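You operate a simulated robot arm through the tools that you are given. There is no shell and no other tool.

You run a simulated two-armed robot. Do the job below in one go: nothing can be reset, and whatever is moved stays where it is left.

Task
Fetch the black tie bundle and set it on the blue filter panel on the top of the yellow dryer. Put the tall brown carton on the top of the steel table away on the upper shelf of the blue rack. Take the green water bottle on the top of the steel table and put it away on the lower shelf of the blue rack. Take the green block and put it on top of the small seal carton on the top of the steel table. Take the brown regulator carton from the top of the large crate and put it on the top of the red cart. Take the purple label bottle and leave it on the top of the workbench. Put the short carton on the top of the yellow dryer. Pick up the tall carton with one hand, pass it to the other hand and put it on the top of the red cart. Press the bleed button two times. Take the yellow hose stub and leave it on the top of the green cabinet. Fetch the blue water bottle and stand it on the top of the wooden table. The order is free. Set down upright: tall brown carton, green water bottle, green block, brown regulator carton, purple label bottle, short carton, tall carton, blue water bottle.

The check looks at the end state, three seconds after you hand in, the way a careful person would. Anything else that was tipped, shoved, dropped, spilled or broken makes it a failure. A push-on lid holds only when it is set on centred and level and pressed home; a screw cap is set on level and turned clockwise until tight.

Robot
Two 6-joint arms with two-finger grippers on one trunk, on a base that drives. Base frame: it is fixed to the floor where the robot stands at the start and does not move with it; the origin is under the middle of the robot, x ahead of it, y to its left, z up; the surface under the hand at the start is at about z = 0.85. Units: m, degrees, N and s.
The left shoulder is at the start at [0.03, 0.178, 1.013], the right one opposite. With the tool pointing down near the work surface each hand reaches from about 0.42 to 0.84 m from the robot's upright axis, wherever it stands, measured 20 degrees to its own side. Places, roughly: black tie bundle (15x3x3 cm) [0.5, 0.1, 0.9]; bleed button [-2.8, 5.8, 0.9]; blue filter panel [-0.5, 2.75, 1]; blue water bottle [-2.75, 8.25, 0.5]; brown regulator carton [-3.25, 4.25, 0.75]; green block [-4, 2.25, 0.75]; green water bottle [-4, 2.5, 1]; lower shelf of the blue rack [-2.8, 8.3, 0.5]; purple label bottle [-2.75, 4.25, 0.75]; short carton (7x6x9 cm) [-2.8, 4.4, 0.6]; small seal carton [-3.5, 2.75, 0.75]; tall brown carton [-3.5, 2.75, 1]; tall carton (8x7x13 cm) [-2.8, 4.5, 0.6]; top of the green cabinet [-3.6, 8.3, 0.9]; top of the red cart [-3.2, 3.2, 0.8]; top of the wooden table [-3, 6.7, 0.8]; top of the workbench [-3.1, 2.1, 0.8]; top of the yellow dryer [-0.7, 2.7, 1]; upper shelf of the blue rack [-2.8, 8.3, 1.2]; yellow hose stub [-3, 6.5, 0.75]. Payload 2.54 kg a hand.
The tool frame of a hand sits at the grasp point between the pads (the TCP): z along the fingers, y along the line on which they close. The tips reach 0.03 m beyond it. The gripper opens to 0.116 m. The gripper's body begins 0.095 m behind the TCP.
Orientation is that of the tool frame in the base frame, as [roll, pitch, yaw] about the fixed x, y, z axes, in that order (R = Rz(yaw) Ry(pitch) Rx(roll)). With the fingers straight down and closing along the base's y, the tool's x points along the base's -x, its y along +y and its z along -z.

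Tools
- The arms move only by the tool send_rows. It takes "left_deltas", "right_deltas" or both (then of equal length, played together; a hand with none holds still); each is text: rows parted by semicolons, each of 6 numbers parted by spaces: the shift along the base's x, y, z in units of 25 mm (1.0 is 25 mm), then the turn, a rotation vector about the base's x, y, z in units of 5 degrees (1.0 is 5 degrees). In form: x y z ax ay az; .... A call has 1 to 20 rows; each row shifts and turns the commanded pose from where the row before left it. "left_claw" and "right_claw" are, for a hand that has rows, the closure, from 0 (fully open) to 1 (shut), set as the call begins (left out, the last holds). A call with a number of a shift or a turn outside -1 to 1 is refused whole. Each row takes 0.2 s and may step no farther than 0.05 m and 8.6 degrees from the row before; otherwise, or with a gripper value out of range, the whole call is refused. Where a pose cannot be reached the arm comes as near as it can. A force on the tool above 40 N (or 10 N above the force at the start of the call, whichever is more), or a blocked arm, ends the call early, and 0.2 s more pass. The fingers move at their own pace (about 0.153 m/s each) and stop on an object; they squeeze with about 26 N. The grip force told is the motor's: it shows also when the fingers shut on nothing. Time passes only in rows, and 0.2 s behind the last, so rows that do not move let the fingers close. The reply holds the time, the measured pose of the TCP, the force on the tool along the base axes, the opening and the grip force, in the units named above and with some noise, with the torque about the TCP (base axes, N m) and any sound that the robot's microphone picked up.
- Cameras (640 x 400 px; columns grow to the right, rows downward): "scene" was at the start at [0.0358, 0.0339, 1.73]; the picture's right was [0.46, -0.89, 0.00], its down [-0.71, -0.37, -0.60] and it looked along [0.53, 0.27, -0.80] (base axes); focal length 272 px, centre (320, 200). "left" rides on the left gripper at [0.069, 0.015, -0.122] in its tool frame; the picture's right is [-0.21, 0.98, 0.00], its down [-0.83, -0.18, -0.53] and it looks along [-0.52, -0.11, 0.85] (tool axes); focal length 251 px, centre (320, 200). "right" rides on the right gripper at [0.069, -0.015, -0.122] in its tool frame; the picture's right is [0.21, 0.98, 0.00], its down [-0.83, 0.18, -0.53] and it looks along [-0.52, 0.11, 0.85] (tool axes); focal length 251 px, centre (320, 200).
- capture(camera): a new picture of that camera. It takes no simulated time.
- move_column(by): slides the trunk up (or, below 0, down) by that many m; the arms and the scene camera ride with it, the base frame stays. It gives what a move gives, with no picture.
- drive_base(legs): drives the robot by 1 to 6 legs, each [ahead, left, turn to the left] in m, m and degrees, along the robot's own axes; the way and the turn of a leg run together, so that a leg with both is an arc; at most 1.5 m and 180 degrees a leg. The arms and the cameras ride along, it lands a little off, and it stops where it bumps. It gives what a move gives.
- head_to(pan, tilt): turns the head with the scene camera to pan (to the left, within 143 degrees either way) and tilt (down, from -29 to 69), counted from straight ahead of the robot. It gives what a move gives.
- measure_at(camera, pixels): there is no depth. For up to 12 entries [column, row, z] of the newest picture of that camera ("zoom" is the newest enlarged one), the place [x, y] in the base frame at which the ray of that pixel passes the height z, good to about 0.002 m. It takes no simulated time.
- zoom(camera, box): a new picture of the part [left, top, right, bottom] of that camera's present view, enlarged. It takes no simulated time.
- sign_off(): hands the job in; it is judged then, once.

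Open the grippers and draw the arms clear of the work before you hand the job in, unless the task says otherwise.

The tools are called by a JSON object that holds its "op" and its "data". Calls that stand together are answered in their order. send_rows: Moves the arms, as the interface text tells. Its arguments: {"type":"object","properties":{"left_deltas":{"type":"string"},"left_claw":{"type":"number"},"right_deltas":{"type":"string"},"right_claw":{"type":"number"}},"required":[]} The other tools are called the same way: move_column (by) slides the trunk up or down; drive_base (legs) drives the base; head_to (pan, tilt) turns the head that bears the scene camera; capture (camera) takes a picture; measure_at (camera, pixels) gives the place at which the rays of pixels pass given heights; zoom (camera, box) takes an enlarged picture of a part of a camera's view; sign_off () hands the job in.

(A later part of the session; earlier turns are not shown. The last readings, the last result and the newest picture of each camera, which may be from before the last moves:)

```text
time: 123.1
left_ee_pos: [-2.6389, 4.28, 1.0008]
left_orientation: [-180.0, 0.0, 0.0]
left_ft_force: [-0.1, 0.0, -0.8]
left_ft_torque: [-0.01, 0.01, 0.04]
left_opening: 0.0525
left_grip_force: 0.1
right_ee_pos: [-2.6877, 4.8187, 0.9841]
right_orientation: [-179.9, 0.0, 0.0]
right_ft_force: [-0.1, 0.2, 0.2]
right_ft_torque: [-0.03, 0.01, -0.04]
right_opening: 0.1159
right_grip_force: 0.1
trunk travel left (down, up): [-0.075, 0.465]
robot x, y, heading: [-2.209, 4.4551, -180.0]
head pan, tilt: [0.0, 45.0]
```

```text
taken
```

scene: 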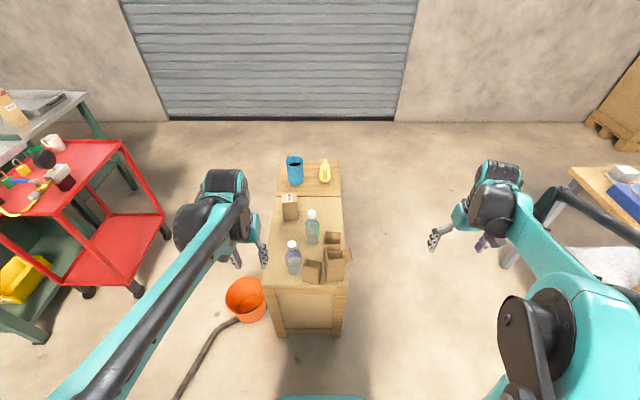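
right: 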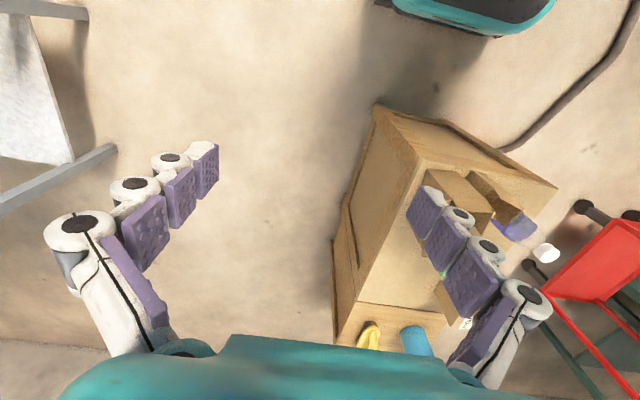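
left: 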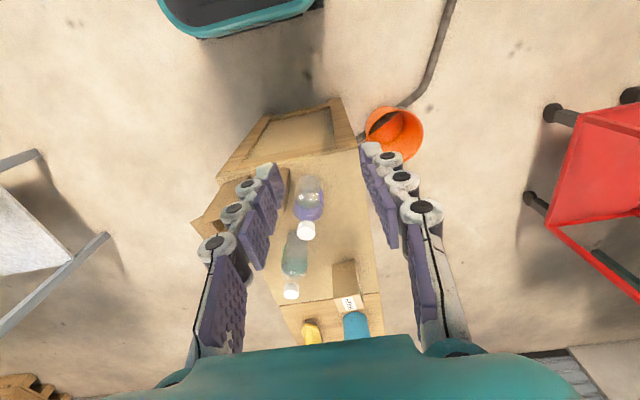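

Right hand will take the tall carton from above with fingers closing along x. I'll move it over the carton, turning it about 97°.

{"op": "send_rows", "data": {"right_deltas": "-0.298 -0.578 0 0 0 0.967; -0.298 -0.578 0 0 0 0.967; -0.298 -0.578 0 0 0 0.967; -0.298 -0.578 0 0 0 0.967; -0.298 -0.578 0 0 0 0.967; -0.298 -0.578 0 0 0 0.967; -0.298 -0.578 0 0 0 0.967; -0.298 -0.578 0 0 0 0.967; -0.298 -0.578 0 0 0 0.967; -0.298 -0.578 0 0 0 0.967; -0.298 -0.578 0 0 0 0.967; -0.298 -0.578 0 0 0 0.967; -0.298 -0.578 0 0 0 0.967; -0.298 -0.578 0 0 0 0.967; -0.298 -0.578 0 0 0 0.967; -0.298 -0.578 0 0 0 0.967; -0.298 -0.578 0 0 0 0.967; -0.298 -0.578 0 0 0 0.967; -0.298 -0.578 0 0 0 0.967; -0.298 -0.578 0 0 0 0.967"}}

{"op": "capture", "data": {"camera": "right"}}

{"op": "capture", "data": {"camera": "scene"}}

```text
time: 127.3
left_ee_pos: [-2.6407, 4.2806, 1.0019]
left_orientation: [179.9, 0.0, 0.0]
left_ft_force: [0.5, -1.3, 0.5]
left_ft_torque: [0.04, 0.01, -0.01]
left_opening: 0.0525
left_grip_force: 0.0
right_ee_pos: [-2.8353, 4.53, 0.9823]
right_orientation: [180.0, 0.0, 96.7]
right_ft_force: [0.0, 0.2, 0.1]
right_ft_torque: [0.02, 0.0, 0.02]
right_opening: 0.1163
right_grip_force: 0.0
trunk travel left (down, up): [-0.075, 0.465]
robot x, y, heading: [-2.2073, 4.457, -180.0]
head pan, tilt: [0.0, 45.0]
```

```text
taken
```

right: 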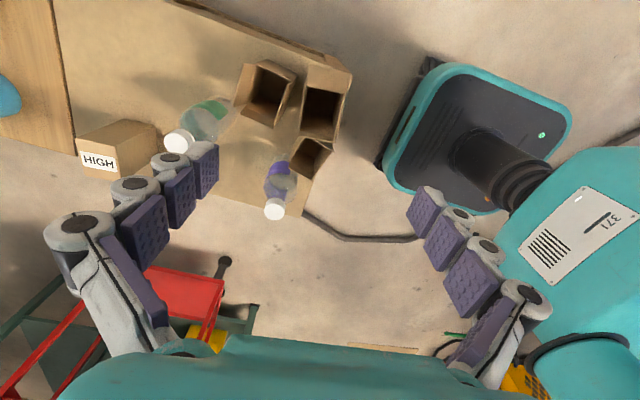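

```text
taken
```

scene: 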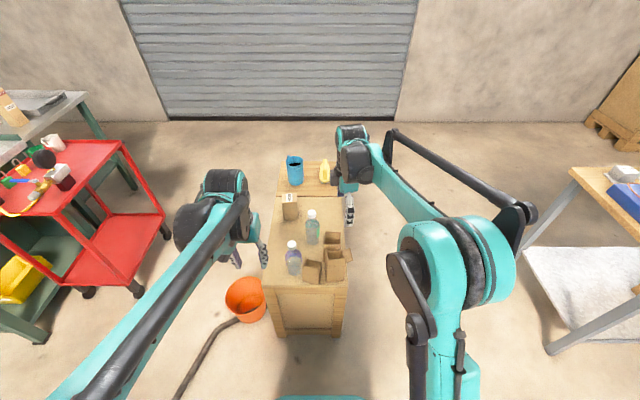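

The tall carton appears right below the hand at (322, 100). I'll zoom in with the right camera to measure its rim.

{"op": "zoom", "data": {"camera": "right", "box": [220, 40, 380, 180]}}

```text
2.86 times, centred on (300, 110) of right
```

zoom: 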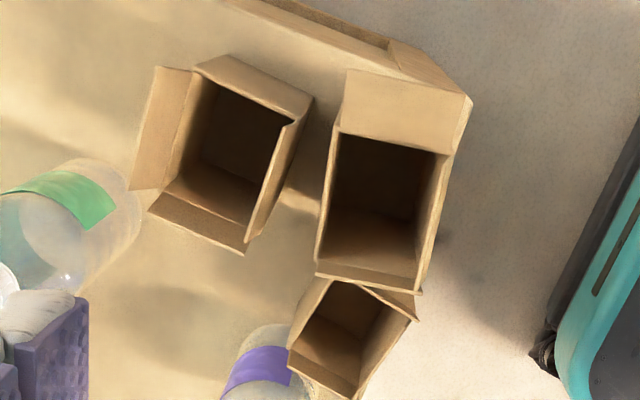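

Tall carton rim corners show at (335,133), (450,152), (318,275), (418,290); I'll measure them and the neighbour.

{"op": "measure_at", "data": {"camera": "zoom", "pixels": [[335, 133, 0.725], [450, 152, 0.725], [318, 275, 0.725], [418, 290, 0.725], [313, 98, 0.7], [247, 247, 0.7], [290, 125, 0.7], [330, 283, 0.685], [412, 312, 0.685], [290, 355, 0.685], [352, 397, 0.685]]}}

{"op": "measure_at", "data": {"camera": "zoom", "pixels": [[345, 70, 0.725], [472, 98, 0.725], [270, 375, 0.66], [418, 290, 0.74], [318, 275, 0.74], [450, 152, 0.74], [335, 133, 0.74]]}}

```text
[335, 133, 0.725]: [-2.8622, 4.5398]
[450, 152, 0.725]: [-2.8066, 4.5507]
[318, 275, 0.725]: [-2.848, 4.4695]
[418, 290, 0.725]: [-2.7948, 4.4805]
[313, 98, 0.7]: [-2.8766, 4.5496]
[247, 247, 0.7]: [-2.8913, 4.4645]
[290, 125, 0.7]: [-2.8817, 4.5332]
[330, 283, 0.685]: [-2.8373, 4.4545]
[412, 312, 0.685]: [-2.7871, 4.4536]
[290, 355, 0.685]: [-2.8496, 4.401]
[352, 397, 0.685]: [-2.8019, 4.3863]
```

```text
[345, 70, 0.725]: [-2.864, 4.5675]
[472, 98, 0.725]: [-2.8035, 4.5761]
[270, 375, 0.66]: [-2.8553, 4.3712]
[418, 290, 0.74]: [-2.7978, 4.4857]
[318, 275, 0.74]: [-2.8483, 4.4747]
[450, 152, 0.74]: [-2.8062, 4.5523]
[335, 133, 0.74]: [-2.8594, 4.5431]
```

The sizes need care to tell which carton is which. I'll look at them enlarged from both hand cameras.

{"op": "zoom", "data": {"camera": "right", "box": [255, 55, 365, 150]}}

{"op": "zoom", "data": {"camera": "scene", "box": [265, 195, 375, 305]}}

```text
4.21 times, centred on (310, 102) of right
```

zoom: 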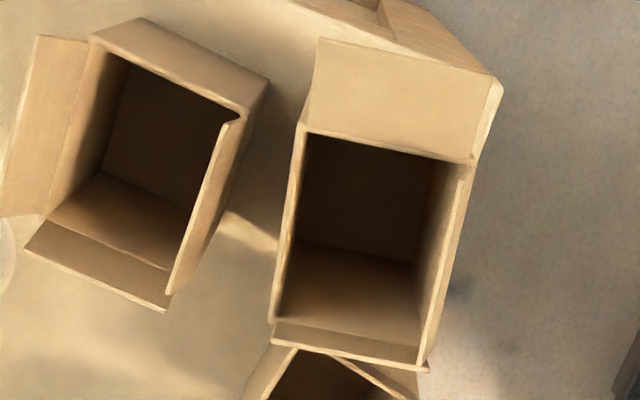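

```text
3.64 times, centred on (320, 250) of scene
```

zoom: 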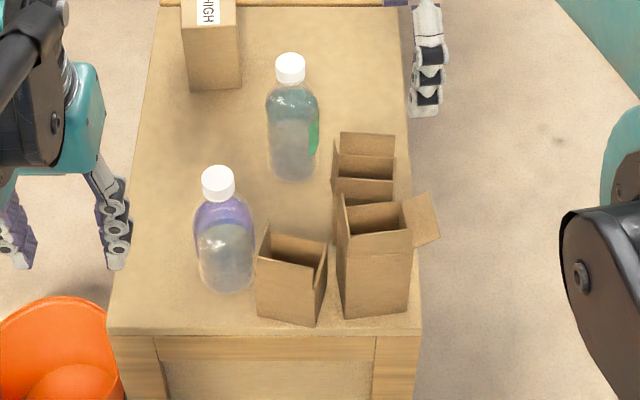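

I'll measure matching rim corners of the third (back) carton and of the tall one in the scene zoom and in the right view, to compare heights.

{"op": "measure_at", "data": {"camera": "zoom", "pixels": [[335, 180, 0.7], [342, 132, 0.7], [397, 135, 0.7], [340, 205, 0.7], [345, 238, 0.7], [411, 232, 0.7], [345, 318, 0.595], [408, 312, 0.595], [258, 262, 0.7], [258, 318, 0.595], [317, 325, 0.595]]}}

{"op": "measure_at", "data": {"camera": "right", "pixels": [[276.7, 126.7, 0.7], [366, 93, 0.7], [300.2, 73.5, 0.7], [308.2, 84.6, 0.7], [347.9, 91.9, 0.7], [301.7, 130, 0.7], [337, 140, 0.7]]}}

```text
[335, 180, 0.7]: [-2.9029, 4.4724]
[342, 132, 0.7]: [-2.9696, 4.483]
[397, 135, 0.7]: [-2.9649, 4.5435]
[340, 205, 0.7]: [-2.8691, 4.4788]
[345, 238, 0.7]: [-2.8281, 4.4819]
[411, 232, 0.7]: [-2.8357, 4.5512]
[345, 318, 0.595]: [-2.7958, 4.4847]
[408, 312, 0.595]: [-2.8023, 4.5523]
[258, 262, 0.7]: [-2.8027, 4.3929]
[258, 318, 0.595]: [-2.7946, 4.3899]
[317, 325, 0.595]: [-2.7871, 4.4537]
```

```text
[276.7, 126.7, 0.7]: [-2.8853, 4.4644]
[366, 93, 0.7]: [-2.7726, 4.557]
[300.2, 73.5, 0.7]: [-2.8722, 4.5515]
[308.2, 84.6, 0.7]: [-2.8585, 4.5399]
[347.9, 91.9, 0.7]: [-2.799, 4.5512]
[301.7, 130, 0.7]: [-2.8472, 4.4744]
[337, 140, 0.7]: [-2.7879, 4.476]
```

Front-left is the short carton and front-right the tall one (their heights differ by 3–4 cm plus flaps). The gap to the back carton is widest at the tall carton's south half, so I'll let the left hand pick it there and the right hand take it over: right hand backs off and turns, left hand turns.

{"op": "send_rows", "data": {"left_deltas": "0 0 0 0 0 -0.83; 0 0 0 0 0 -0.83; 0 0 0 0 0 -0.83; 0 0 0 0 0 -0.83; 0 0 0 0 0 -0.83; 0 0 0 0 0 -0.83; 0 0 0 0 0 -0.83; 0 0 0 0 0 -0.83; 0 0 0 0 0 -0.83; 0 0 0 0 0 -0.83; 0 0 0 0 0 -0.83; 0 0 0 0 0 -0.83; 0 0 0 0 0 -0.83; 0 0 0 0 0 -0.83; 0 0 0 0 0 -0.83; 0 0 0 0 0 -0.83; 0 0 0 0 0 -0.83; 0 0 0 0 0 -0.83; 0 0 0 0 0 -0.83; 0 0 0 0 0 -0.83", "right_deltas": "0.3 0.65 0 0 0 -0.97; 0.3 0.65 0 0 0 -0.97; 0.3 0.65 0 0 0 -0.97; 0.3 0.65 0 0 0 -0.97; 0.3 0.65 0 0 0 -0.97; 0.3 0.65 0 0 0 -0.97; 0.3 0.65 0 0 0 -0.97; 0.3 0.65 0 0 0 -0.97; 0.3 0.65 0 0 0 -0.97; 0.3 0.65 0 0 0 -0.97; 0.3 0.65 0 0 0 -0.97; 0.3 0.65 0 0 0 -0.97; 0.3 0.65 0 0 0 -0.97; 0.3 0.65 0 0 0 -0.97; 0.3 0.65 0 0 0 -0.97; 0.3 0.65 0 0 0 -0.97; 0.3 0.65 0 0 0 -0.97; 0.3 0.65 0 0 0 -0.97; 0.3 0.65 0 0 0 -0.97; 0.3 0.65 0 0 0 -0.97"}}

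{"op": "send_rows", "data": {"right_deltas": "0 0 0 0 0 -1; 0 0 0 0 0 -1; 0 0 0 0 0 -1; 0 0 0 0 0 -1; 0 0 0 0 0 -1; 0 0 0 0 0 -1; 0 0 0 0 0 -1; 0 0 0 0 0 -1; 0 0 0 0 0 -1; 0 0 0 0 0 -1; 0 0 0 0 0 -1; 0 0 0 0 0 -1; 0 0 0 0 0 -1; 0 0 0 0 0 -1; 0 0 0 0 0 -1; 0 0 0 0 0 -1; 0 0 0 0 0 -1; 0 0 0 0 0 -0.94"}}

{"op": "capture", "data": {"camera": "scene"}}

```text
time: 131.5
left_ee_pos: [-2.64, 4.2807, 1.0011]
left_orientation: [180.0, 0.0, -83.2]
left_ft_force: [-1.1, -0.7, 0.1]
left_ft_torque: [0.0, 0.02, 0.01]
left_opening: 0.052
left_grip_force: 0.0
right_ee_pos: [-2.684, 4.8547, 0.9819]
right_orientation: [-180.0, 0.0, -0.4]
right_ft_force: [-0.2, 0.2, 0.6]
right_ft_torque: [-0.03, 0.01, 0.0]
right_opening: 0.1159
right_grip_force: 0.0
trunk travel left (down, up): [-0.075, 0.465]
robot x, y, heading: [-2.2106, 4.4601, -180.2]
head pan, tilt: [0.0, 45.0]
```

```text
time: 135.3
left_ee_pos: [-2.6402, 4.2796, 1.0015]
left_orientation: [-180.0, 0.0, -83.0]
left_ft_force: [0.1, 0.6, -0.2]
left_ft_torque: [-0.02, 0.01, 0.05]
left_opening: 0.0523
left_grip_force: 0.1
right_ee_pos: [-2.6841, 4.8546, 0.9828]
right_orientation: [180.0, 0.1, -90.2]
right_ft_force: [0.1, 0.6, -0.1]
right_ft_torque: [0.01, 0.02, -0.01]
right_opening: 0.1158
right_grip_force: 0.1
trunk travel left (down, up): [-0.075, 0.465]
robot x, y, heading: [-2.2114, 4.4597, -180.1]
head pan, tilt: [0.0, 45.0]
```

```text
taken
```

scene: 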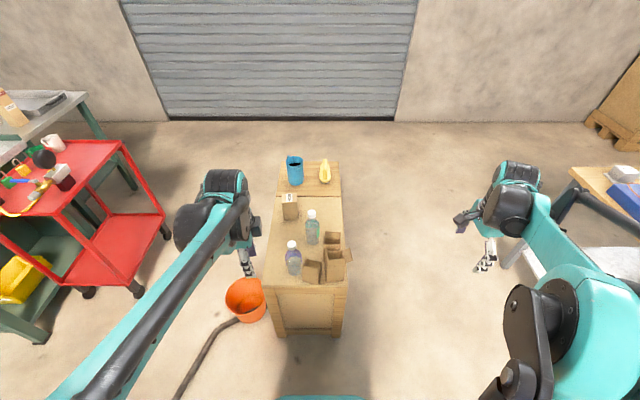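

Both hands turned fine. I'll test tilting the right hand 60° (tool pointing left and 30° down) while it's in free air.

{"op": "send_rows", "data": {"right_deltas": "0 0 0 -1 0 0; 0 0 0 -1 0 0; 0 0 0 -1 0 0; 0 0 0 -1 0 0; 0 0 0 -1 0 0; 0 0 0 -1 0 0; 0 0 0 -1 0 0; 0 0 0 -1 0 0; 0 0 0 -1 0 0; 0 0 0 -1 0 0; 0 0 0 -1 0 0; 0 0 0 -1 0 0; 0 0 0 0 0 0"}}

{"op": "capture", "data": {"camera": "scene"}}

{"op": "capture", "data": {"camera": "right"}}

```text
time: 138.1
left_ee_pos: [-2.6381, 4.2811, 1.0012]
left_orientation: [-179.9, 0.0, -83.0]
left_ft_force: [-0.6, -0.3, 0.5]
left_ft_torque: [-0.01, 0.04, 0.01]
left_opening: 0.0524
left_grip_force: 0.1
right_ee_pos: [-2.7328, 4.7948, 0.9843]
right_orientation: [176.8, -52.4, -90.1]
right_ft_force: [0.0, 0.2, 0.1]
right_ft_torque: [0.01, -0.02, -0.06]
right_opening: 0.1161
right_grip_force: 0.0
right hand out of reach, approached as far as the arm can: row 9, 10, 11, 12
trunk travel left (down, up): [-0.075, 0.465]
robot x, y, heading: [-2.2101, 4.4615, -179.8]
head pan, tilt: [0.0, 45.0]
```

```text
taken
```

scene: 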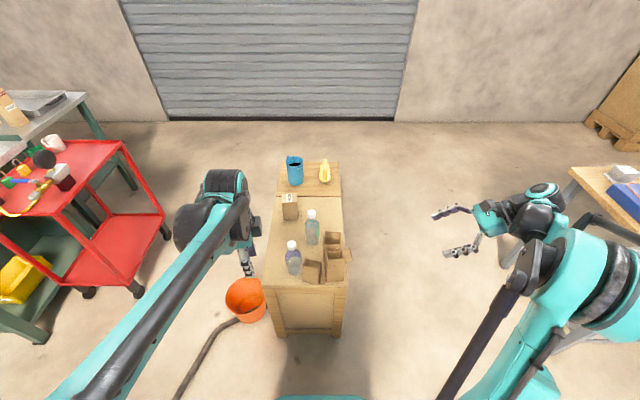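

```text
taken
```

right: 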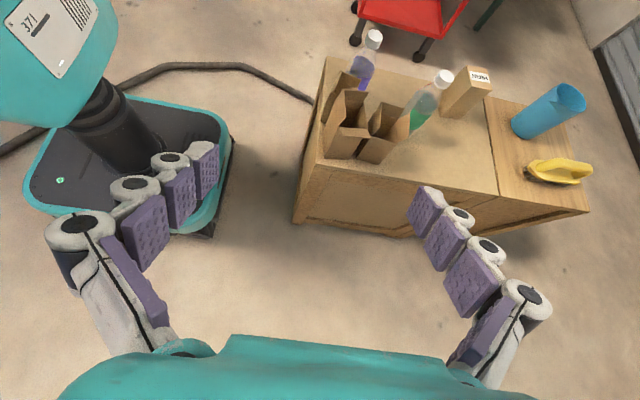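

The right hand reaches about 52° tilt out there; nearer the middle it should do the full tilt. This right view shows the cartons from the north, so I'll zoom in on them first.

{"op": "zoom", "data": {"camera": "right", "box": [290, 20, 500, 200]}}

{"op": "send_rows", "data": {"right_deltas": "0 -0.8 0.5 0 0 0; 0 -0.8 0.5 0 0 0; 0 -0.8 0.5 0 0 0; 0 -0.8 0.5 0 0 0; 0 -0.8 0.5 0 0 0; 0 -0.8 0.5 0 0 0; 0 0 0 0 0 0"}}

```text
2.22 times, centred on (395, 110) of right
```

zoom: 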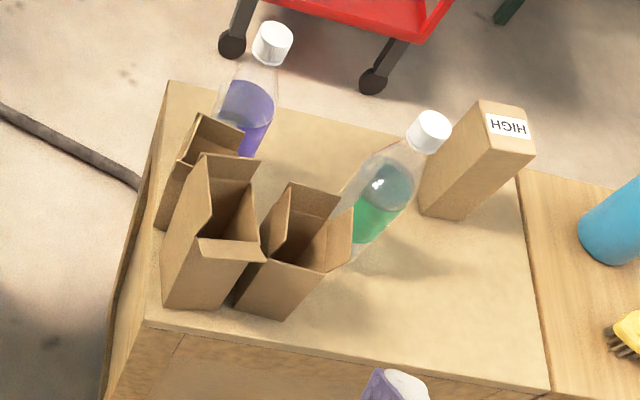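

```text
time: 139.7
left_ee_pos: [-2.6388, 4.2799, 1.0014]
left_orientation: [179.9, 0.0, -83.0]
left_ft_force: [-0.7, 1.6, -0.4]
left_ft_torque: [-0.03, 0.03, 0.03]
left_opening: 0.0521
left_grip_force: 0.1
right_ee_pos: [-2.7343, 4.6734, 1.0581]
right_orientation: [178.8, -53.8, -90.1]
right_ft_force: [0.2, 0.3, 0.8]
right_ft_torque: [-0.02, 0.0, -0.01]
right_opening: 0.116
right_grip_force: 0.1
right hand out of reach, approached as far as the arm can: row 1
trunk travel left (down, up): [-0.075, 0.465]
robot x, y, heading: [-2.21, 4.4596, -180.0]
head pan, tilt: [0.0, 45.0]
```

The right hand holds a 54° tilt. I'll shift it 0.1 m back to the right, and bring the left hand over the south half of the tall carton with a 0.078 opening.

{"op": "send_rows", "data": {"left_deltas": "-0.62 0.717 -0.2 0 0 0; -0.62 0.717 -0.2 0 0 0; -0.62 0.717 -0.2 0 0 0; -0.62 0.717 -0.2 0 0 0; -0.62 0.717 -0.2 0 0 0; -0.62 0.717 -0.2 0 0 0; -0.62 0.717 -0.2 0 0 0; -0.62 0.717 -0.2 0 0 0; -0.62 0.717 -0.2 0 0 0; -0.62 0.717 -0.2 0 0 0; -0.62 0.717 -0.2 0 0 0; -0.62 0.717 -0.2 0 0 0; 0 0 0 0 0 0", "left_claw": 0.33, "right_deltas": "0 1 0 0 0 0; 0 1 0 0 0 0; 0 1 0 0 0 0; 0 1 0 0 0 0; 0 0 0 0 0 0; 0 0 0 0 0 0; 0 0 0 0 0 0; 0 0 0 0 0 0; 0 0 0 0 0 0; 0 0 0 0 0 0; 0 0 0 0 0 0; 0 0 0 0 0 0; 0 0 0 0 0 0"}}

{"op": "capture", "data": {"camera": "left"}}

{"op": "zoom", "data": {"camera": "left", "box": [220, 60, 420, 200]}}

{"op": "capture", "data": {"camera": "right"}}

```text
time: 142.5
left_ee_pos: [-2.8254, 4.4966, 0.9437]
left_orientation: [-180.0, -0.1, -83.0]
left_ft_force: [0.9, 0.4, 0.3]
left_ft_torque: [0.01, -0.02, 0.01]
left_opening: 0.0774
left_grip_force: 0.0
right_ee_pos: [-2.7361, 4.7696, 1.0582]
right_orientation: [178.3, -53.4, -90.1]
right_ft_force: [0.7, -0.7, -0.2]
right_ft_torque: [0.01, -0.01, 0.0]
right_opening: 0.1163
right_grip_force: 0.2
trunk travel left (down, up): [-0.075, 0.465]
robot x, y, heading: [-2.2082, 4.4551, -180.2]
head pan, tilt: [0.0, 45.0]
```

```text
taken
```

left: 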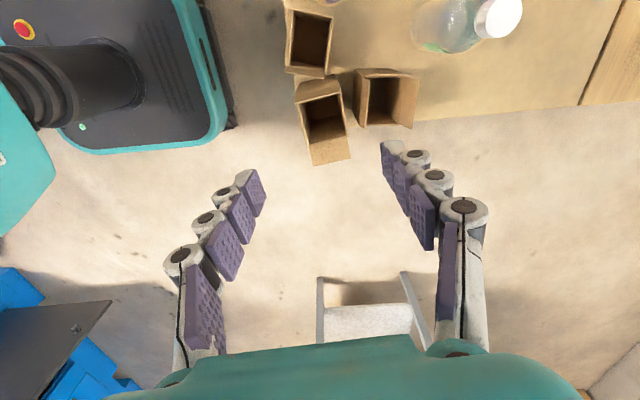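

```text
2.86 times, centred on (320, 130) of left
```

zoom: 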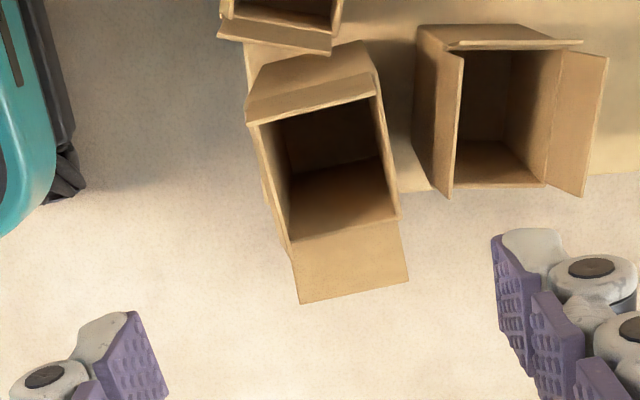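

```text
taken
```

right: 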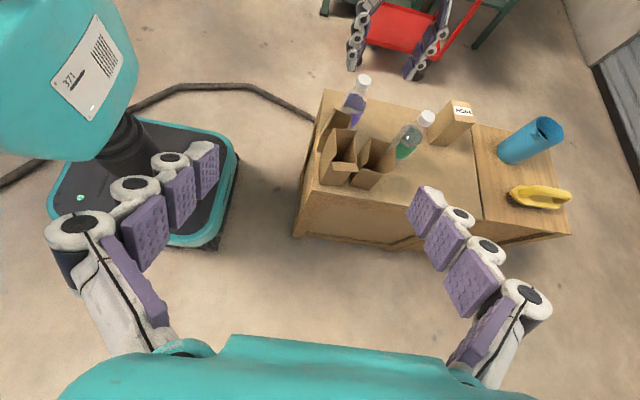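

I'll measure the tall carton's rim in this left view: corners (248,122), (380,95), (398,215), (287,243), plus the neighbour's nearest edge.

{"op": "measure_at", "data": {"camera": "zoom", "pixels": [[248, 122, 0.748], [380, 95, 0.748], [398, 215, 0.748], [287, 243, 0.748], [262, 62, 0.6], [358, 42, 0.6], [447, 195, 0.727], [462, 55, 0.727], [430, 190, 0.6], [416, 30, 0.6], [248, 122, 0.73], [380, 95, 0.73]]}}

```text
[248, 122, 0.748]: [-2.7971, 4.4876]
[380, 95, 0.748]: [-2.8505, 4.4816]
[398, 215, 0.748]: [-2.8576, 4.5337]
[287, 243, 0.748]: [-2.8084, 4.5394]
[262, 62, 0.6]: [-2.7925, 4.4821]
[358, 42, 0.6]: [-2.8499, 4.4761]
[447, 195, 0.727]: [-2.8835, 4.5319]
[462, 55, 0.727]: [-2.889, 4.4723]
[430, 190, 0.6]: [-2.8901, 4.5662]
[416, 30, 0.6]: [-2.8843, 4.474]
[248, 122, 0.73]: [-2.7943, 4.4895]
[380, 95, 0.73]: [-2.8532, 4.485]
```

The tall carton spans x -2.795..-2.852 at its south edge, with 3 cm to the neighbour, so the hand is well placed. I'll descend to TCP z≈0.71 and close.

{"op": "send_rows", "data": {"left_deltas": "0 0 -0.935 0 0 0; 0 0 -0.935 0 0 0; 0 0 -0.935 0 0 0; 0 0 -0.935 0 0 0; 0 0 -0.935 0 0 0; 0 0 -0.935 0 0 0; 0 0 -0.935 0 0 0; 0 0 -0.935 0 0 0; 0 0 -0.935 0 0 0; 0 0 -0.935 0 0 0; 0 0 0 0 0 0"}}

{"op": "capture", "data": {"camera": "left"}}

{"op": "capture", "data": {"camera": "right"}}

```text
time: 144.9
left_ee_pos: [-2.8248, 4.4949, 0.7084]
left_orientation: [-180.0, 0.1, -82.9]
left_ft_force: [0.1, 0.7, 0.4]
left_ft_torque: [0.01, 0.02, 0.0]
left_opening: 0.0778
left_grip_force: 0.1
right_ee_pos: [-2.7375, 4.7708, 1.058]
right_orientation: [178.3, -53.5, -90.0]
right_ft_force: [0.2, -0.7, -0.4]
right_ft_torque: [0.0, 0.0, -0.02]
right_opening: 0.1159
right_grip_force: 0.0
trunk travel left (down, up): [-0.075, 0.465]
robot x, y, heading: [-2.2118, 4.4565, -180.1]
head pan, tilt: [0.0, 45.0]
```

```text
taken
```

left: 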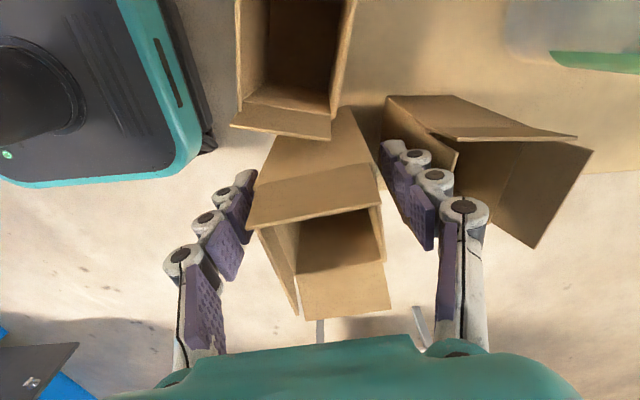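

```text
taken
```

right: 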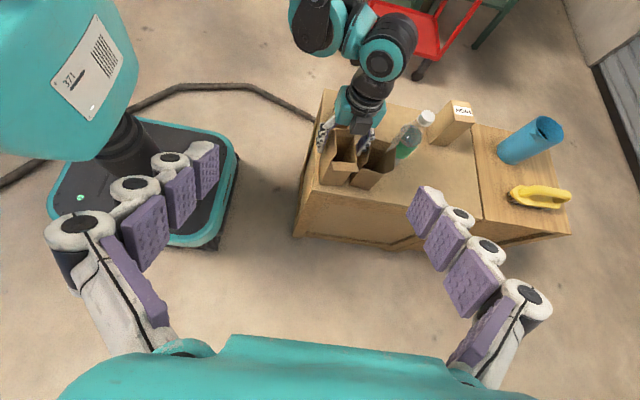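

Both fingers straddle the tall carton without touching the others. I'll close the left gripper and check.

{"op": "send_rows", "data": {"left_deltas": "0 0 0 0 0 0; 0 0 0 0 0 0; 0 0 0 0 0 0; 0 0 0 0 0 0", "left_claw": 1}}

{"op": "capture", "data": {"camera": "left"}}

```text
time: 145.9
left_ee_pos: [-2.8242, 4.495, 0.7083]
left_orientation: [180.0, 0.0, -83.0]
left_ft_force: [0.2, -0.4, 0.5]
left_ft_torque: [-0.03, 0.01, -0.02]
left_opening: 0.061
left_grip_force: 26.3
right_ee_pos: [-2.7371, 4.77, 1.0585]
right_orientation: [178.4, -53.5, -90.1]
right_ft_force: [1.0, 0.5, -0.2]
right_ft_torque: [-0.04, 0.02, -0.01]
right_opening: 0.1161
right_grip_force: 0.1
trunk travel left (down, up): [-0.075, 0.465]
robot x, y, heading: [-2.21, 4.4578, -179.8]
head pan, tilt: [0.0, 45.0]
```

```text
taken
```

left: 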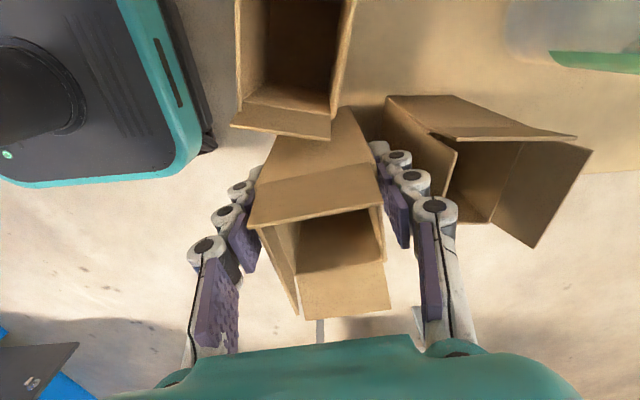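

The opening reads 0.061, so this carton is about 6 cm deep — which could mean it's 7x6. Before lifting I need to be sure about which carton is which; I'll take enlarged views.

{"op": "zoom", "data": {"camera": "left", "box": [220, 60, 420, 330]}}

{"op": "zoom", "data": {"camera": "right", "box": [300, 80, 420, 200]}}

{"op": "zoom", "data": {"camera": "scene", "box": [280, 220, 370, 300]}}

```text
1.48 times, centred on (320, 195) of left
```

zoom: 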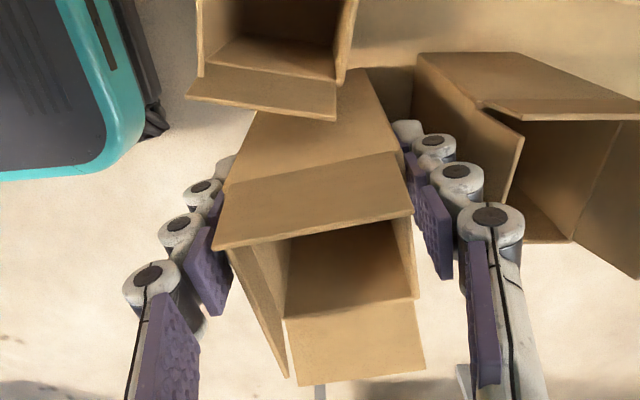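

```text
3.33 times, centred on (360, 140) of right
```

zoom: 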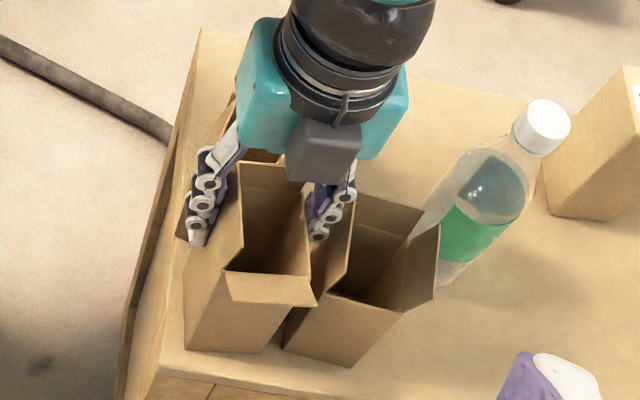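

```text
5.00 times, centred on (325, 260) of scene
```

zoom: 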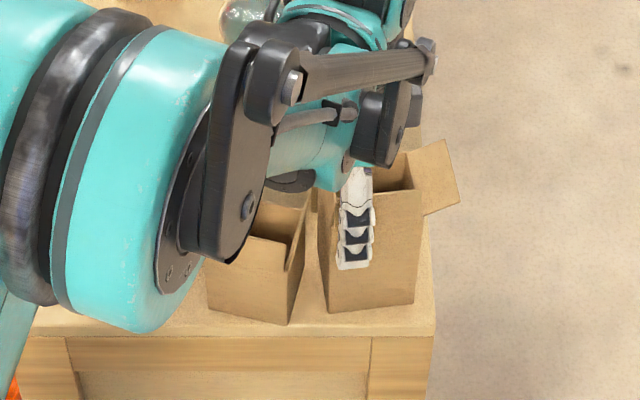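

The body heights (about 12 vs 8.5 cm under the flaps) confirm front-right is the tall carton and front-left the short one. I'll lift the tall carton.

{"op": "send_rows", "data": {"left_deltas": "0 0 0.4 0 0 0; 0 0 0.8 0 0 0; 0 0 1 0 0 0; 0 0 1 0 0 0; 0 0 1 0 0 0; 0 0 1 0 0 0; 0 0 1 0 0 0; 0 0 1 0 0 0; 0 0 1 0 0 0; 0 0 1 0 0 0; 0 0 1 0 0 0; 0 0 1 0 0 0; 0 0 1 0 0 0; 0 0 1 0 0 0; 0 0 0 0 0 0"}}

{"op": "capture", "data": {"camera": "right"}}

{"op": "capture", "data": {"camera": "scene"}}

```text
time: 149.1
left_ee_pos: [-2.8271, 4.4952, 1.0382]
left_orientation: [-180.0, 0.0, -82.9]
left_ft_force: [-0.5, 0.3, -0.8]
left_ft_torque: [0.0, 0.02, -0.01]
left_opening: 0.0607
left_grip_force: 26.1
right_ee_pos: [-2.7355, 4.7686, 1.0584]
right_orientation: [178.3, -53.4, -90.1]
right_ft_force: [0.2, -0.6, 0.5]
right_ft_torque: [-0.02, -0.03, 0.05]
right_opening: 0.1164
right_grip_force: 0.1
trunk travel left (down, up): [-0.075, 0.465]
robot x, y, heading: [-2.208, 4.4572, -179.8]
head pan, tilt: [0.0, 45.0]
```

```text
taken
```

right: 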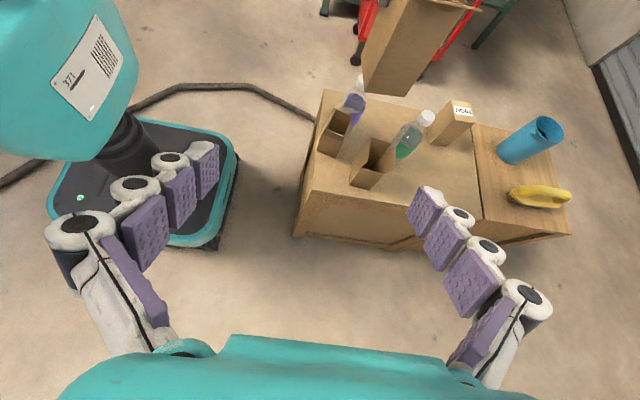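

```text
taken
```

scene: 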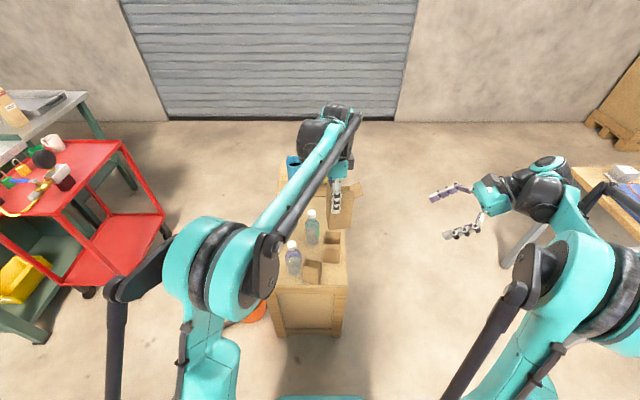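

The tall carton is up in the left hand. Now I'll bring the right hand in front of its north side, turning it 7° to match the carton's faces.

{"op": "send_rows", "data": {"right_deltas": "-0.763 -0.59 0.11 0 0 0.233; -0.763 -0.59 0.11 0 0 0.233; -0.763 -0.59 0.11 0 0 0.233; -0.763 -0.59 0.11 0 0 0.233; -0.763 -0.59 0.11 0 0 0.233; -0.763 -0.59 0.11 0 0 0.233; 0 0 0 0 0 0"}}

{"op": "capture", "data": {"camera": "right"}}

{"op": "capture", "data": {"camera": "scene"}}

```text
time: 150.7
left_ee_pos: [-2.8261, 4.4956, 1.0371]
left_orientation: [-179.9, 0.0, -83.1]
left_ft_force: [1.2, 0.3, 0.3]
left_ft_torque: [0.0, -0.01, 0.01]
left_opening: 0.0606
left_grip_force: 25.9
right_ee_pos: [-2.8515, 4.6808, 1.0739]
right_orientation: [178.8, -53.8, -83.1]
right_ft_force: [-0.3, -0.2, 0.8]
right_ft_torque: [-0.01, 0.0, -0.03]
right_opening: 0.1161
right_grip_force: 0.1
trunk travel left (down, up): [-0.075, 0.465]
robot x, y, heading: [-2.2117, 4.4586, -180.0]
head pan, tilt: [0.0, 45.0]
```

```text
taken
```

right: 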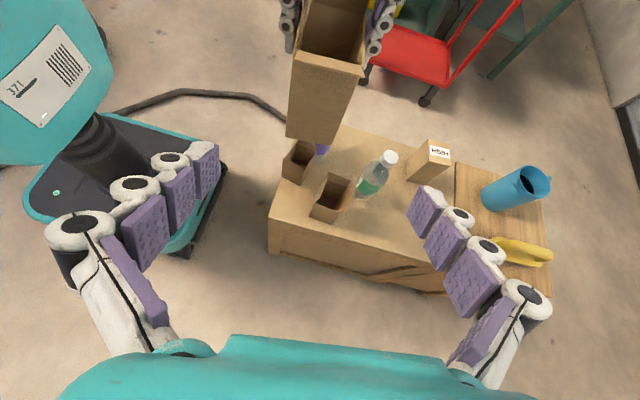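

```text
taken
```

scene: 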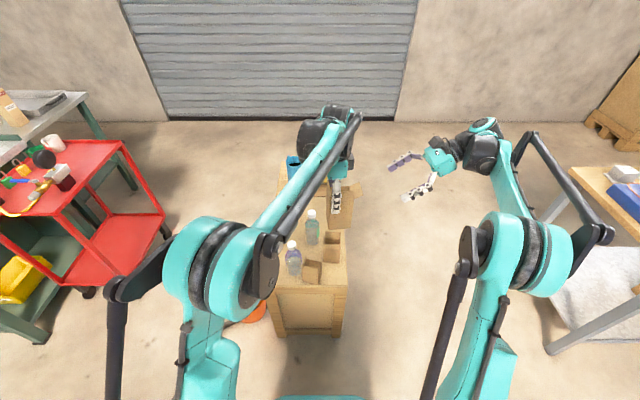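

The carton hangs well in view of the right camera, bottom edge around (288,137)–(337,145). I'll measure that edge at the expected bottom height.

{"op": "measure_at", "data": {"camera": "right", "pixels": [[287, 137, 0.927], [337, 146, 0.927], [287, 137, 0.935], [337, 146, 0.935], [293, 52, 1.03], [362, 70, 1.03]]}}

{"op": "zoom", "data": {"camera": "right", "box": [240, 0, 420, 160]}}

```text
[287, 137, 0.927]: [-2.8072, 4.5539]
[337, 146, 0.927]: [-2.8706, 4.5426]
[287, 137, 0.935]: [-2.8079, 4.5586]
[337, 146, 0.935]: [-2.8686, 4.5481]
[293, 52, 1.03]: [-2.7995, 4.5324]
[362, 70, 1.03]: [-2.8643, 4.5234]
```

```text
2.50 times, centred on (330, 80) of right
```

zoom: 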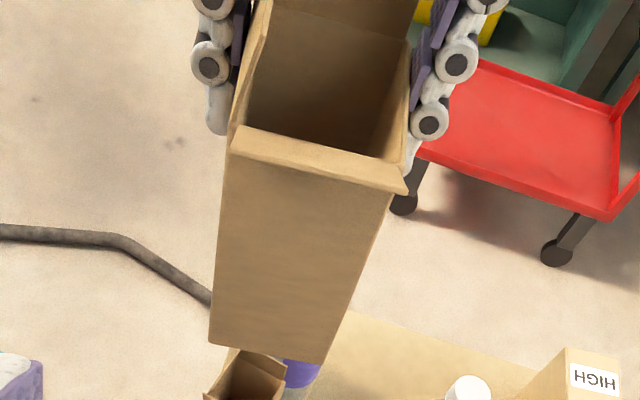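

The carton lies straight along the right tool's axis, about 0.2 m ahead. I'll advance most of the way and check.

{"op": "send_rows", "data": {"right_deltas": "0.0875 -0.795 -0.595 0 0 0; 0.0875 -0.795 -0.595 0 0 0; 0.0875 -0.795 -0.595 0 0 0; 0.0875 -0.795 -0.595 0 0 0; 0.0875 -0.795 -0.595 0 0 0; 0 0 0 0 0 0"}}

{"op": "capture", "data": {"camera": "right"}}

{"op": "capture", "data": {"camera": "left"}}

```text
time: 152.1
left_ee_pos: [-2.8266, 4.496, 1.0375]
left_orientation: [-180.0, 0.0, -83.0]
left_ft_force: [0.2, 0.2, 0.0]
left_ft_torque: [0.0, -0.02, 0.0]
left_opening: 0.0607
left_grip_force: 25.9
right_ee_pos: [-2.8382, 4.5819, 1.0009]
right_orientation: [178.9, -53.8, -83.0]
right_ft_force: [-0.2, 0.0, 0.1]
right_ft_torque: [0.01, 0.03, -0.01]
right_opening: 0.116
right_grip_force: 0.0
trunk travel left (down, up): [-0.075, 0.465]
robot x, y, heading: [-2.2112, 4.4565, -179.8]
head pan, tilt: [0.0, 45.0]
```

```text
taken
```

right: 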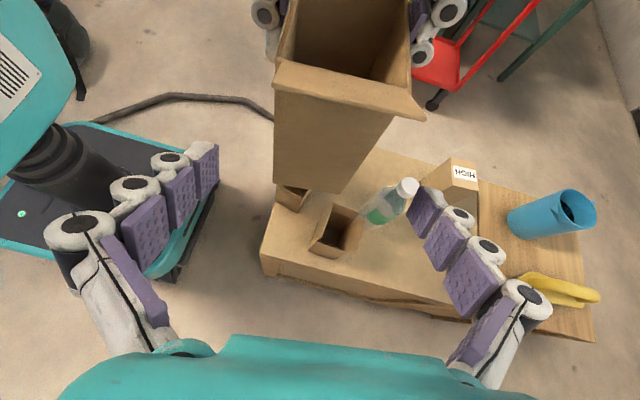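

```text
taken
```

left: 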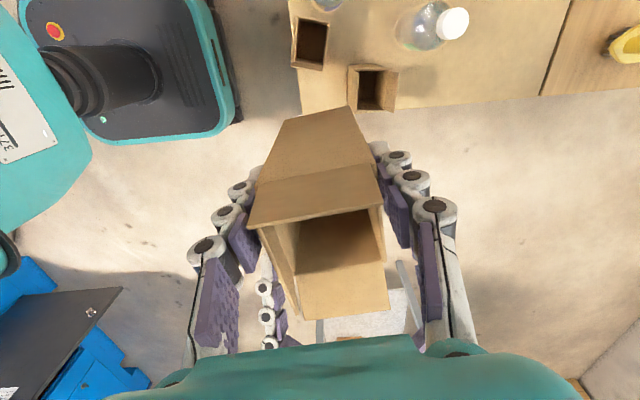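

I'll measure the carton's edges again at this closer range to centre the right fingers on it.

{"op": "measure_at", "data": {"camera": "right", "pixels": [[274, 186, 0.927], [344, 194, 0.927], [274, 130, 0.975], [370, 150, 0.97]]}}

{"op": "zoom", "data": {"camera": "right", "box": [200, 40, 480, 240]}}

```text
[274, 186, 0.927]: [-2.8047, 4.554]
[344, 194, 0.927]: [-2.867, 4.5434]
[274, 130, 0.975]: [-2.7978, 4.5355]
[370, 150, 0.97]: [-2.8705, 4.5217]
```

```text
2.00 times, centred on (340, 140) of right
```

zoom: 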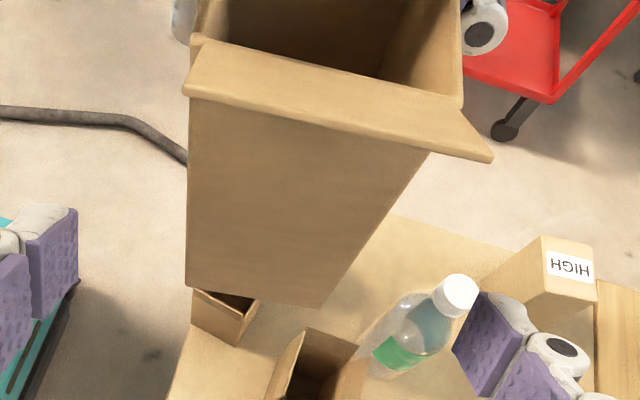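

The carton's north face is centred at (-2.836, 4.549). I'll go the last 7.5 cm in and close the right gripper on the lower part.

{"op": "send_rows", "data": {"right_deltas": "0.089 -0.8 -0.613 0 0 0; 0.089 -0.8 -0.613 0 0 0; 0.089 -0.8 -0.613 0 0 0; 0 0 0 0 0 0"}}

{"op": "capture", "data": {"camera": "right"}}

{"op": "capture", "data": {"camera": "scene"}}

```text
time: 153.1
left_ee_pos: [-2.8272, 4.4971, 1.0377]
left_orientation: [-180.0, 0.0, -83.0]
left_ft_force: [0.2, 0.6, 0.5]
left_ft_torque: [0.02, 0.03, -0.04]
left_opening: 0.0606
left_grip_force: 25.7
right_ee_pos: [-2.8319, 4.5218, 0.9562]
right_orientation: [178.9, -53.7, -83.0]
right_ft_force: [-0.3, 0.3, -0.8]
right_ft_torque: [0.04, 0.01, 0.01]
right_opening: 0.1161
right_grip_force: 0.1
trunk travel left (down, up): [-0.075, 0.465]
robot x, y, heading: [-2.2086, 4.4579, -180.2]
head pan, tilt: [0.0, 45.0]
```

```text
taken
```

right: 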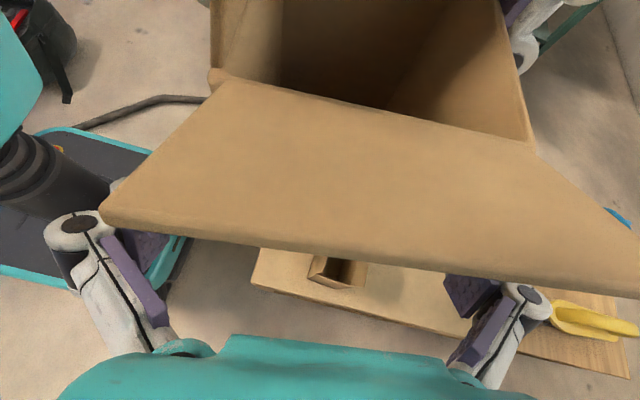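

```text
taken
```

scene: 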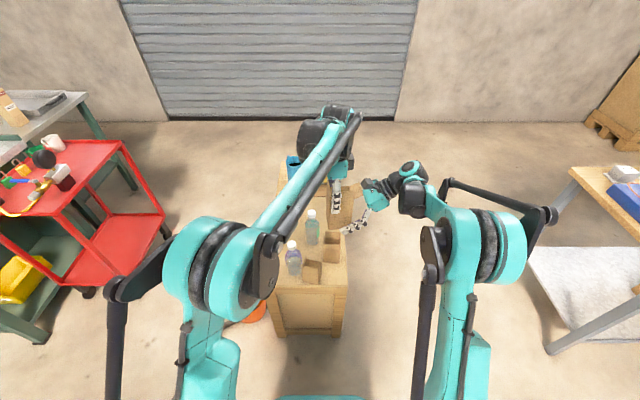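

No contact forces yet and the carton is between the right fingers. I'll close the right gripper.

{"op": "send_rows", "data": {"right_deltas": "0 0 0 0 0 0; 0 0 0 0 0 0; 0 0 0 0 0 0; 0 0 0 0 0 0", "right_claw": 1}}

{"op": "zoom", "data": {"camera": "scene", "box": [280, 130, 440, 250]}}

```text
time: 154.1
left_ee_pos: [-2.8279, 4.4945, 1.0371]
left_orientation: [179.9, 0.0, -82.8]
left_ft_force: [-20.9, -8.8, 1.0]
left_ft_torque: [-0.49, 1.2, -0.1]
left_opening: 0.0611
left_grip_force: 26.2
right_ee_pos: [-2.8334, 4.5226, 0.9537]
right_orientation: [178.9, -53.8, -83.1]
right_ft_force: [20.0, 7.9, -0.7]
right_ft_torque: [-0.09, 0.48, 0.67]
right_opening: 0.061
right_grip_force: 26.0
trunk travel left (down, up): [-0.075, 0.465]
robot x, y, heading: [-2.2114, 4.4541, -180.1]
head pan, tilt: [0.0, 45.0]
```

```text
3.33 times, centred on (360, 190) of scene
```

zoom: 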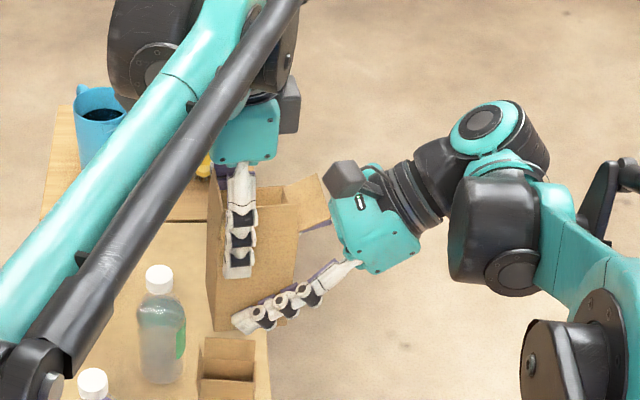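

Both hands hold the carton (right opening 0.061, 26 N), with a 20 N side strain. I'll ease the right hand 1.5 mm in +x and then open the left.

{"op": "send_rows", "data": {"right_deltas": "0.06 0.02 0 0 0 0; 0 0 0 0 0 0"}}

{"op": "send_rows", "data": {"left_deltas": "0 0 0 0 0 0; 0 0 0 0 0 0; 0 0 0 0 0 0", "left_claw": 0.3}}

{"op": "zoom", "data": {"camera": "scene", "box": [280, 130, 440, 250]}}

```text
time: 154.7
left_ee_pos: [-2.8267, 4.4964, 1.0362]
left_orientation: [-179.9, 0.0, -83.1]
left_ft_force: [-14.6, -3.6, 1.2]
left_ft_torque: [-0.32, 1.03, -0.11]
left_opening: 0.061
left_grip_force: 25.6
right_ee_pos: [-2.8298, 4.5225, 0.9546]
right_orientation: [178.9, -53.9, -83.1]
right_ft_force: [15.0, 3.5, -1.7]
right_ft_torque: [0.1, 0.16, 0.48]
right_opening: 0.0608
right_grip_force: 26.0
trunk travel left (down, up): [-0.075, 0.465]
robot x, y, heading: [-2.2099, 4.457, -180.0]
head pan, tilt: [0.0, 45.0]
```

```text
time: 155.5
left_ee_pos: [-2.8264, 4.496, 1.0379]
left_orientation: [-179.9, 0.1, -82.9]
left_ft_force: [0.3, 0.1, 0.0]
left_ft_torque: [0.01, 0.01, 0.04]
left_opening: 0.0811
left_grip_force: 0.1
right_ee_pos: [-2.8317, 4.5235, 0.9546]
right_orientation: [178.8, -53.9, -83.1]
right_ft_force: [0.5, 0.1, -0.5]
right_ft_torque: [-0.01, 0.01, 0.0]
right_opening: 0.0608
right_grip_force: 26.3
trunk travel left (down, up): [-0.075, 0.465]
robot x, y, heading: [-2.2105, 4.4589, -180.1]
head pan, tilt: [0.0, 45.0]
```

```text
3.33 times, centred on (360, 190) of scene
```

zoom: 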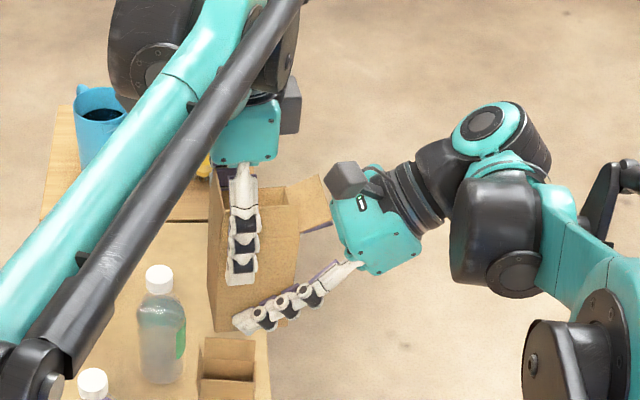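

The carton is now held by the right hand alone. I'll raise the left hand clear, then swing the right hand with the carton out to the right.

{"op": "send_rows", "data": {"left_deltas": "0 0 1 0 0 0; 0 0 1 0 0 0; 0 0 1 0 0 0; 0 0 1 0 0 0; 0 0 1 0 0 0; 0 0 0 0 0 0"}}

{"op": "send_rows", "data": {"left_deltas": "0 -0.5 0 0 0 -0.34; 0 -0.5 0 0 0 -0.34; 0 -0.5 0 0 0 -0.34; 0 -0.5 0 0 0 -0.34; 0 -0.5 0 0 0 -0.34; 0 -0.5 0 0 0 -0.34; 0 0 0 0 0 -0.34; 0 0 0 0 0 -0.34; 0 0 0 0 0 -0.34; 0 0 0 0 0 -0.34", "right_deltas": "0.4 0.9 0.3 0 0 0; 0.4 0.9 0.3 0 0 0; 0.4 0.9 0.3 0 0 0; 0.4 0.9 0.3 0 0 0; 0.4 0.9 0.3 0 0 0; 0.4 0.9 0.3 0 0 0; 0.4 0.9 0.3 0 0 0; 0.4 0.9 0.3 0 0 0; 0 0 0 0 0 0; 0 0 0 0 0 0"}}

{"op": "capture", "data": {"camera": "scene"}}

{"op": "capture", "data": {"camera": "left"}}

```text
time: 156.9
left_ee_pos: [-2.8262, 4.4962, 1.1633]
left_orientation: [180.0, 0.0, -83.0]
left_ft_force: [-0.3, -0.3, -1.5]
left_ft_torque: [0.03, -0.01, -0.01]
left_opening: 0.0814
left_grip_force: 0.1
right_ee_pos: [-2.8312, 4.5225, 0.9549]
right_orientation: [178.9, -53.8, -83.1]
right_ft_force: [0.8, 0.0, 0.0]
right_ft_torque: [0.0, 0.02, 0.0]
right_opening: 0.0609
right_grip_force: 25.6
trunk travel left (down, up): [-0.075, 0.465]
robot x, y, heading: [-2.2074, 4.4571, -180.3]
head pan, tilt: [0.0, 45.0]
```

```text
time: 159.1
left_ee_pos: [-2.8254, 4.4204, 1.1649]
left_orientation: [180.0, 0.0, -100.0]
left_ft_force: [0.4, 0.4, 0.1]
left_ft_torque: [-0.03, 0.0, -0.01]
left_opening: 0.0813
left_grip_force: 0.0
right_ee_pos: [-2.7516, 4.704, 1.0157]
right_orientation: [178.7, -53.7, -83.1]
right_ft_force: [0.4, 0.6, -1.0]
right_ft_torque: [0.01, 0.03, -0.02]
right_opening: 0.0606
right_grip_force: 26.0
trunk travel left (down, up): [-0.075, 0.465]
robot x, y, heading: [-2.2098, 4.4583, -179.9]
head pan, tilt: [0.0, 45.0]
```

```text
taken
```

scene: 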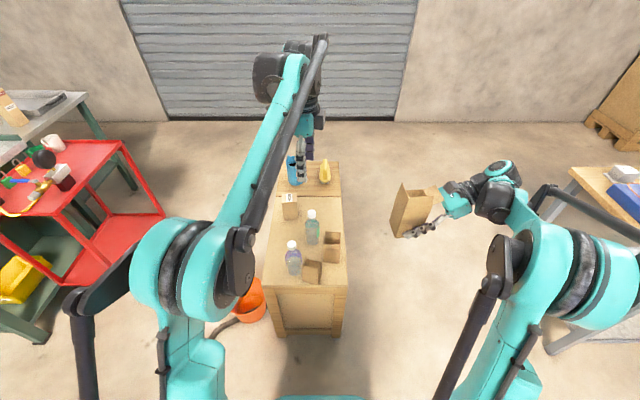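

```text
taken
```

left: 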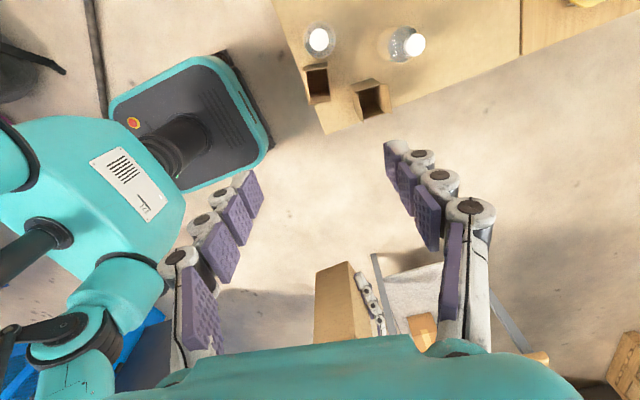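

The tall carton is safe to the right. Now I'll lower the left hand over the short carton for a closer look.

{"op": "send_rows", "data": {"left_deltas": "0 0 -0.9 0 0 0; 0 0 -0.9 0 0 0; 0 0 -0.9 0 0 0; 0 0 -0.9 0 0 0; 0 0 -0.9 0 0 0; 0 0 -0.9 0 0 0; 0 0 -0.9 0 0 0; 0 0 -0.9 0 0 0; 0 0 -0.9 0 0 0; 0 0 -0.9 0 0 0; 0 0 0 0 0 0", "left_claw": 0.3}}

{"op": "zoom", "data": {"camera": "left", "box": [220, 30, 420, 170]}}

```text
time: 161.5
left_ee_pos: [-2.8255, 4.4198, 0.9385]
left_orientation: [179.9, 0.0, -100.0]
left_ft_force: [0.2, 0.6, 0.2]
left_ft_torque: [-0.02, 0.01, 0.02]
left_opening: 0.0812
left_grip_force: 0.1
right_ee_pos: [-2.7515, 4.703, 1.0156]
right_orientation: [178.7, -53.7, -83.1]
right_ft_force: [0.1, 0.4, 0.2]
right_ft_torque: [0.03, -0.04, 0.01]
right_opening: 0.0608
right_grip_force: 26.3
trunk travel left (down, up): [-0.075, 0.465]
robot x, y, heading: [-2.2078, 4.4551, -180.1]
head pan, tilt: [0.0, 45.0]
```

```text
2.86 times, centred on (320, 100) of left
```

zoom: 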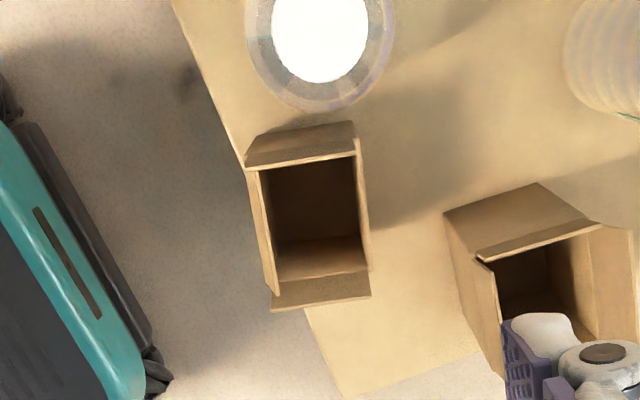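

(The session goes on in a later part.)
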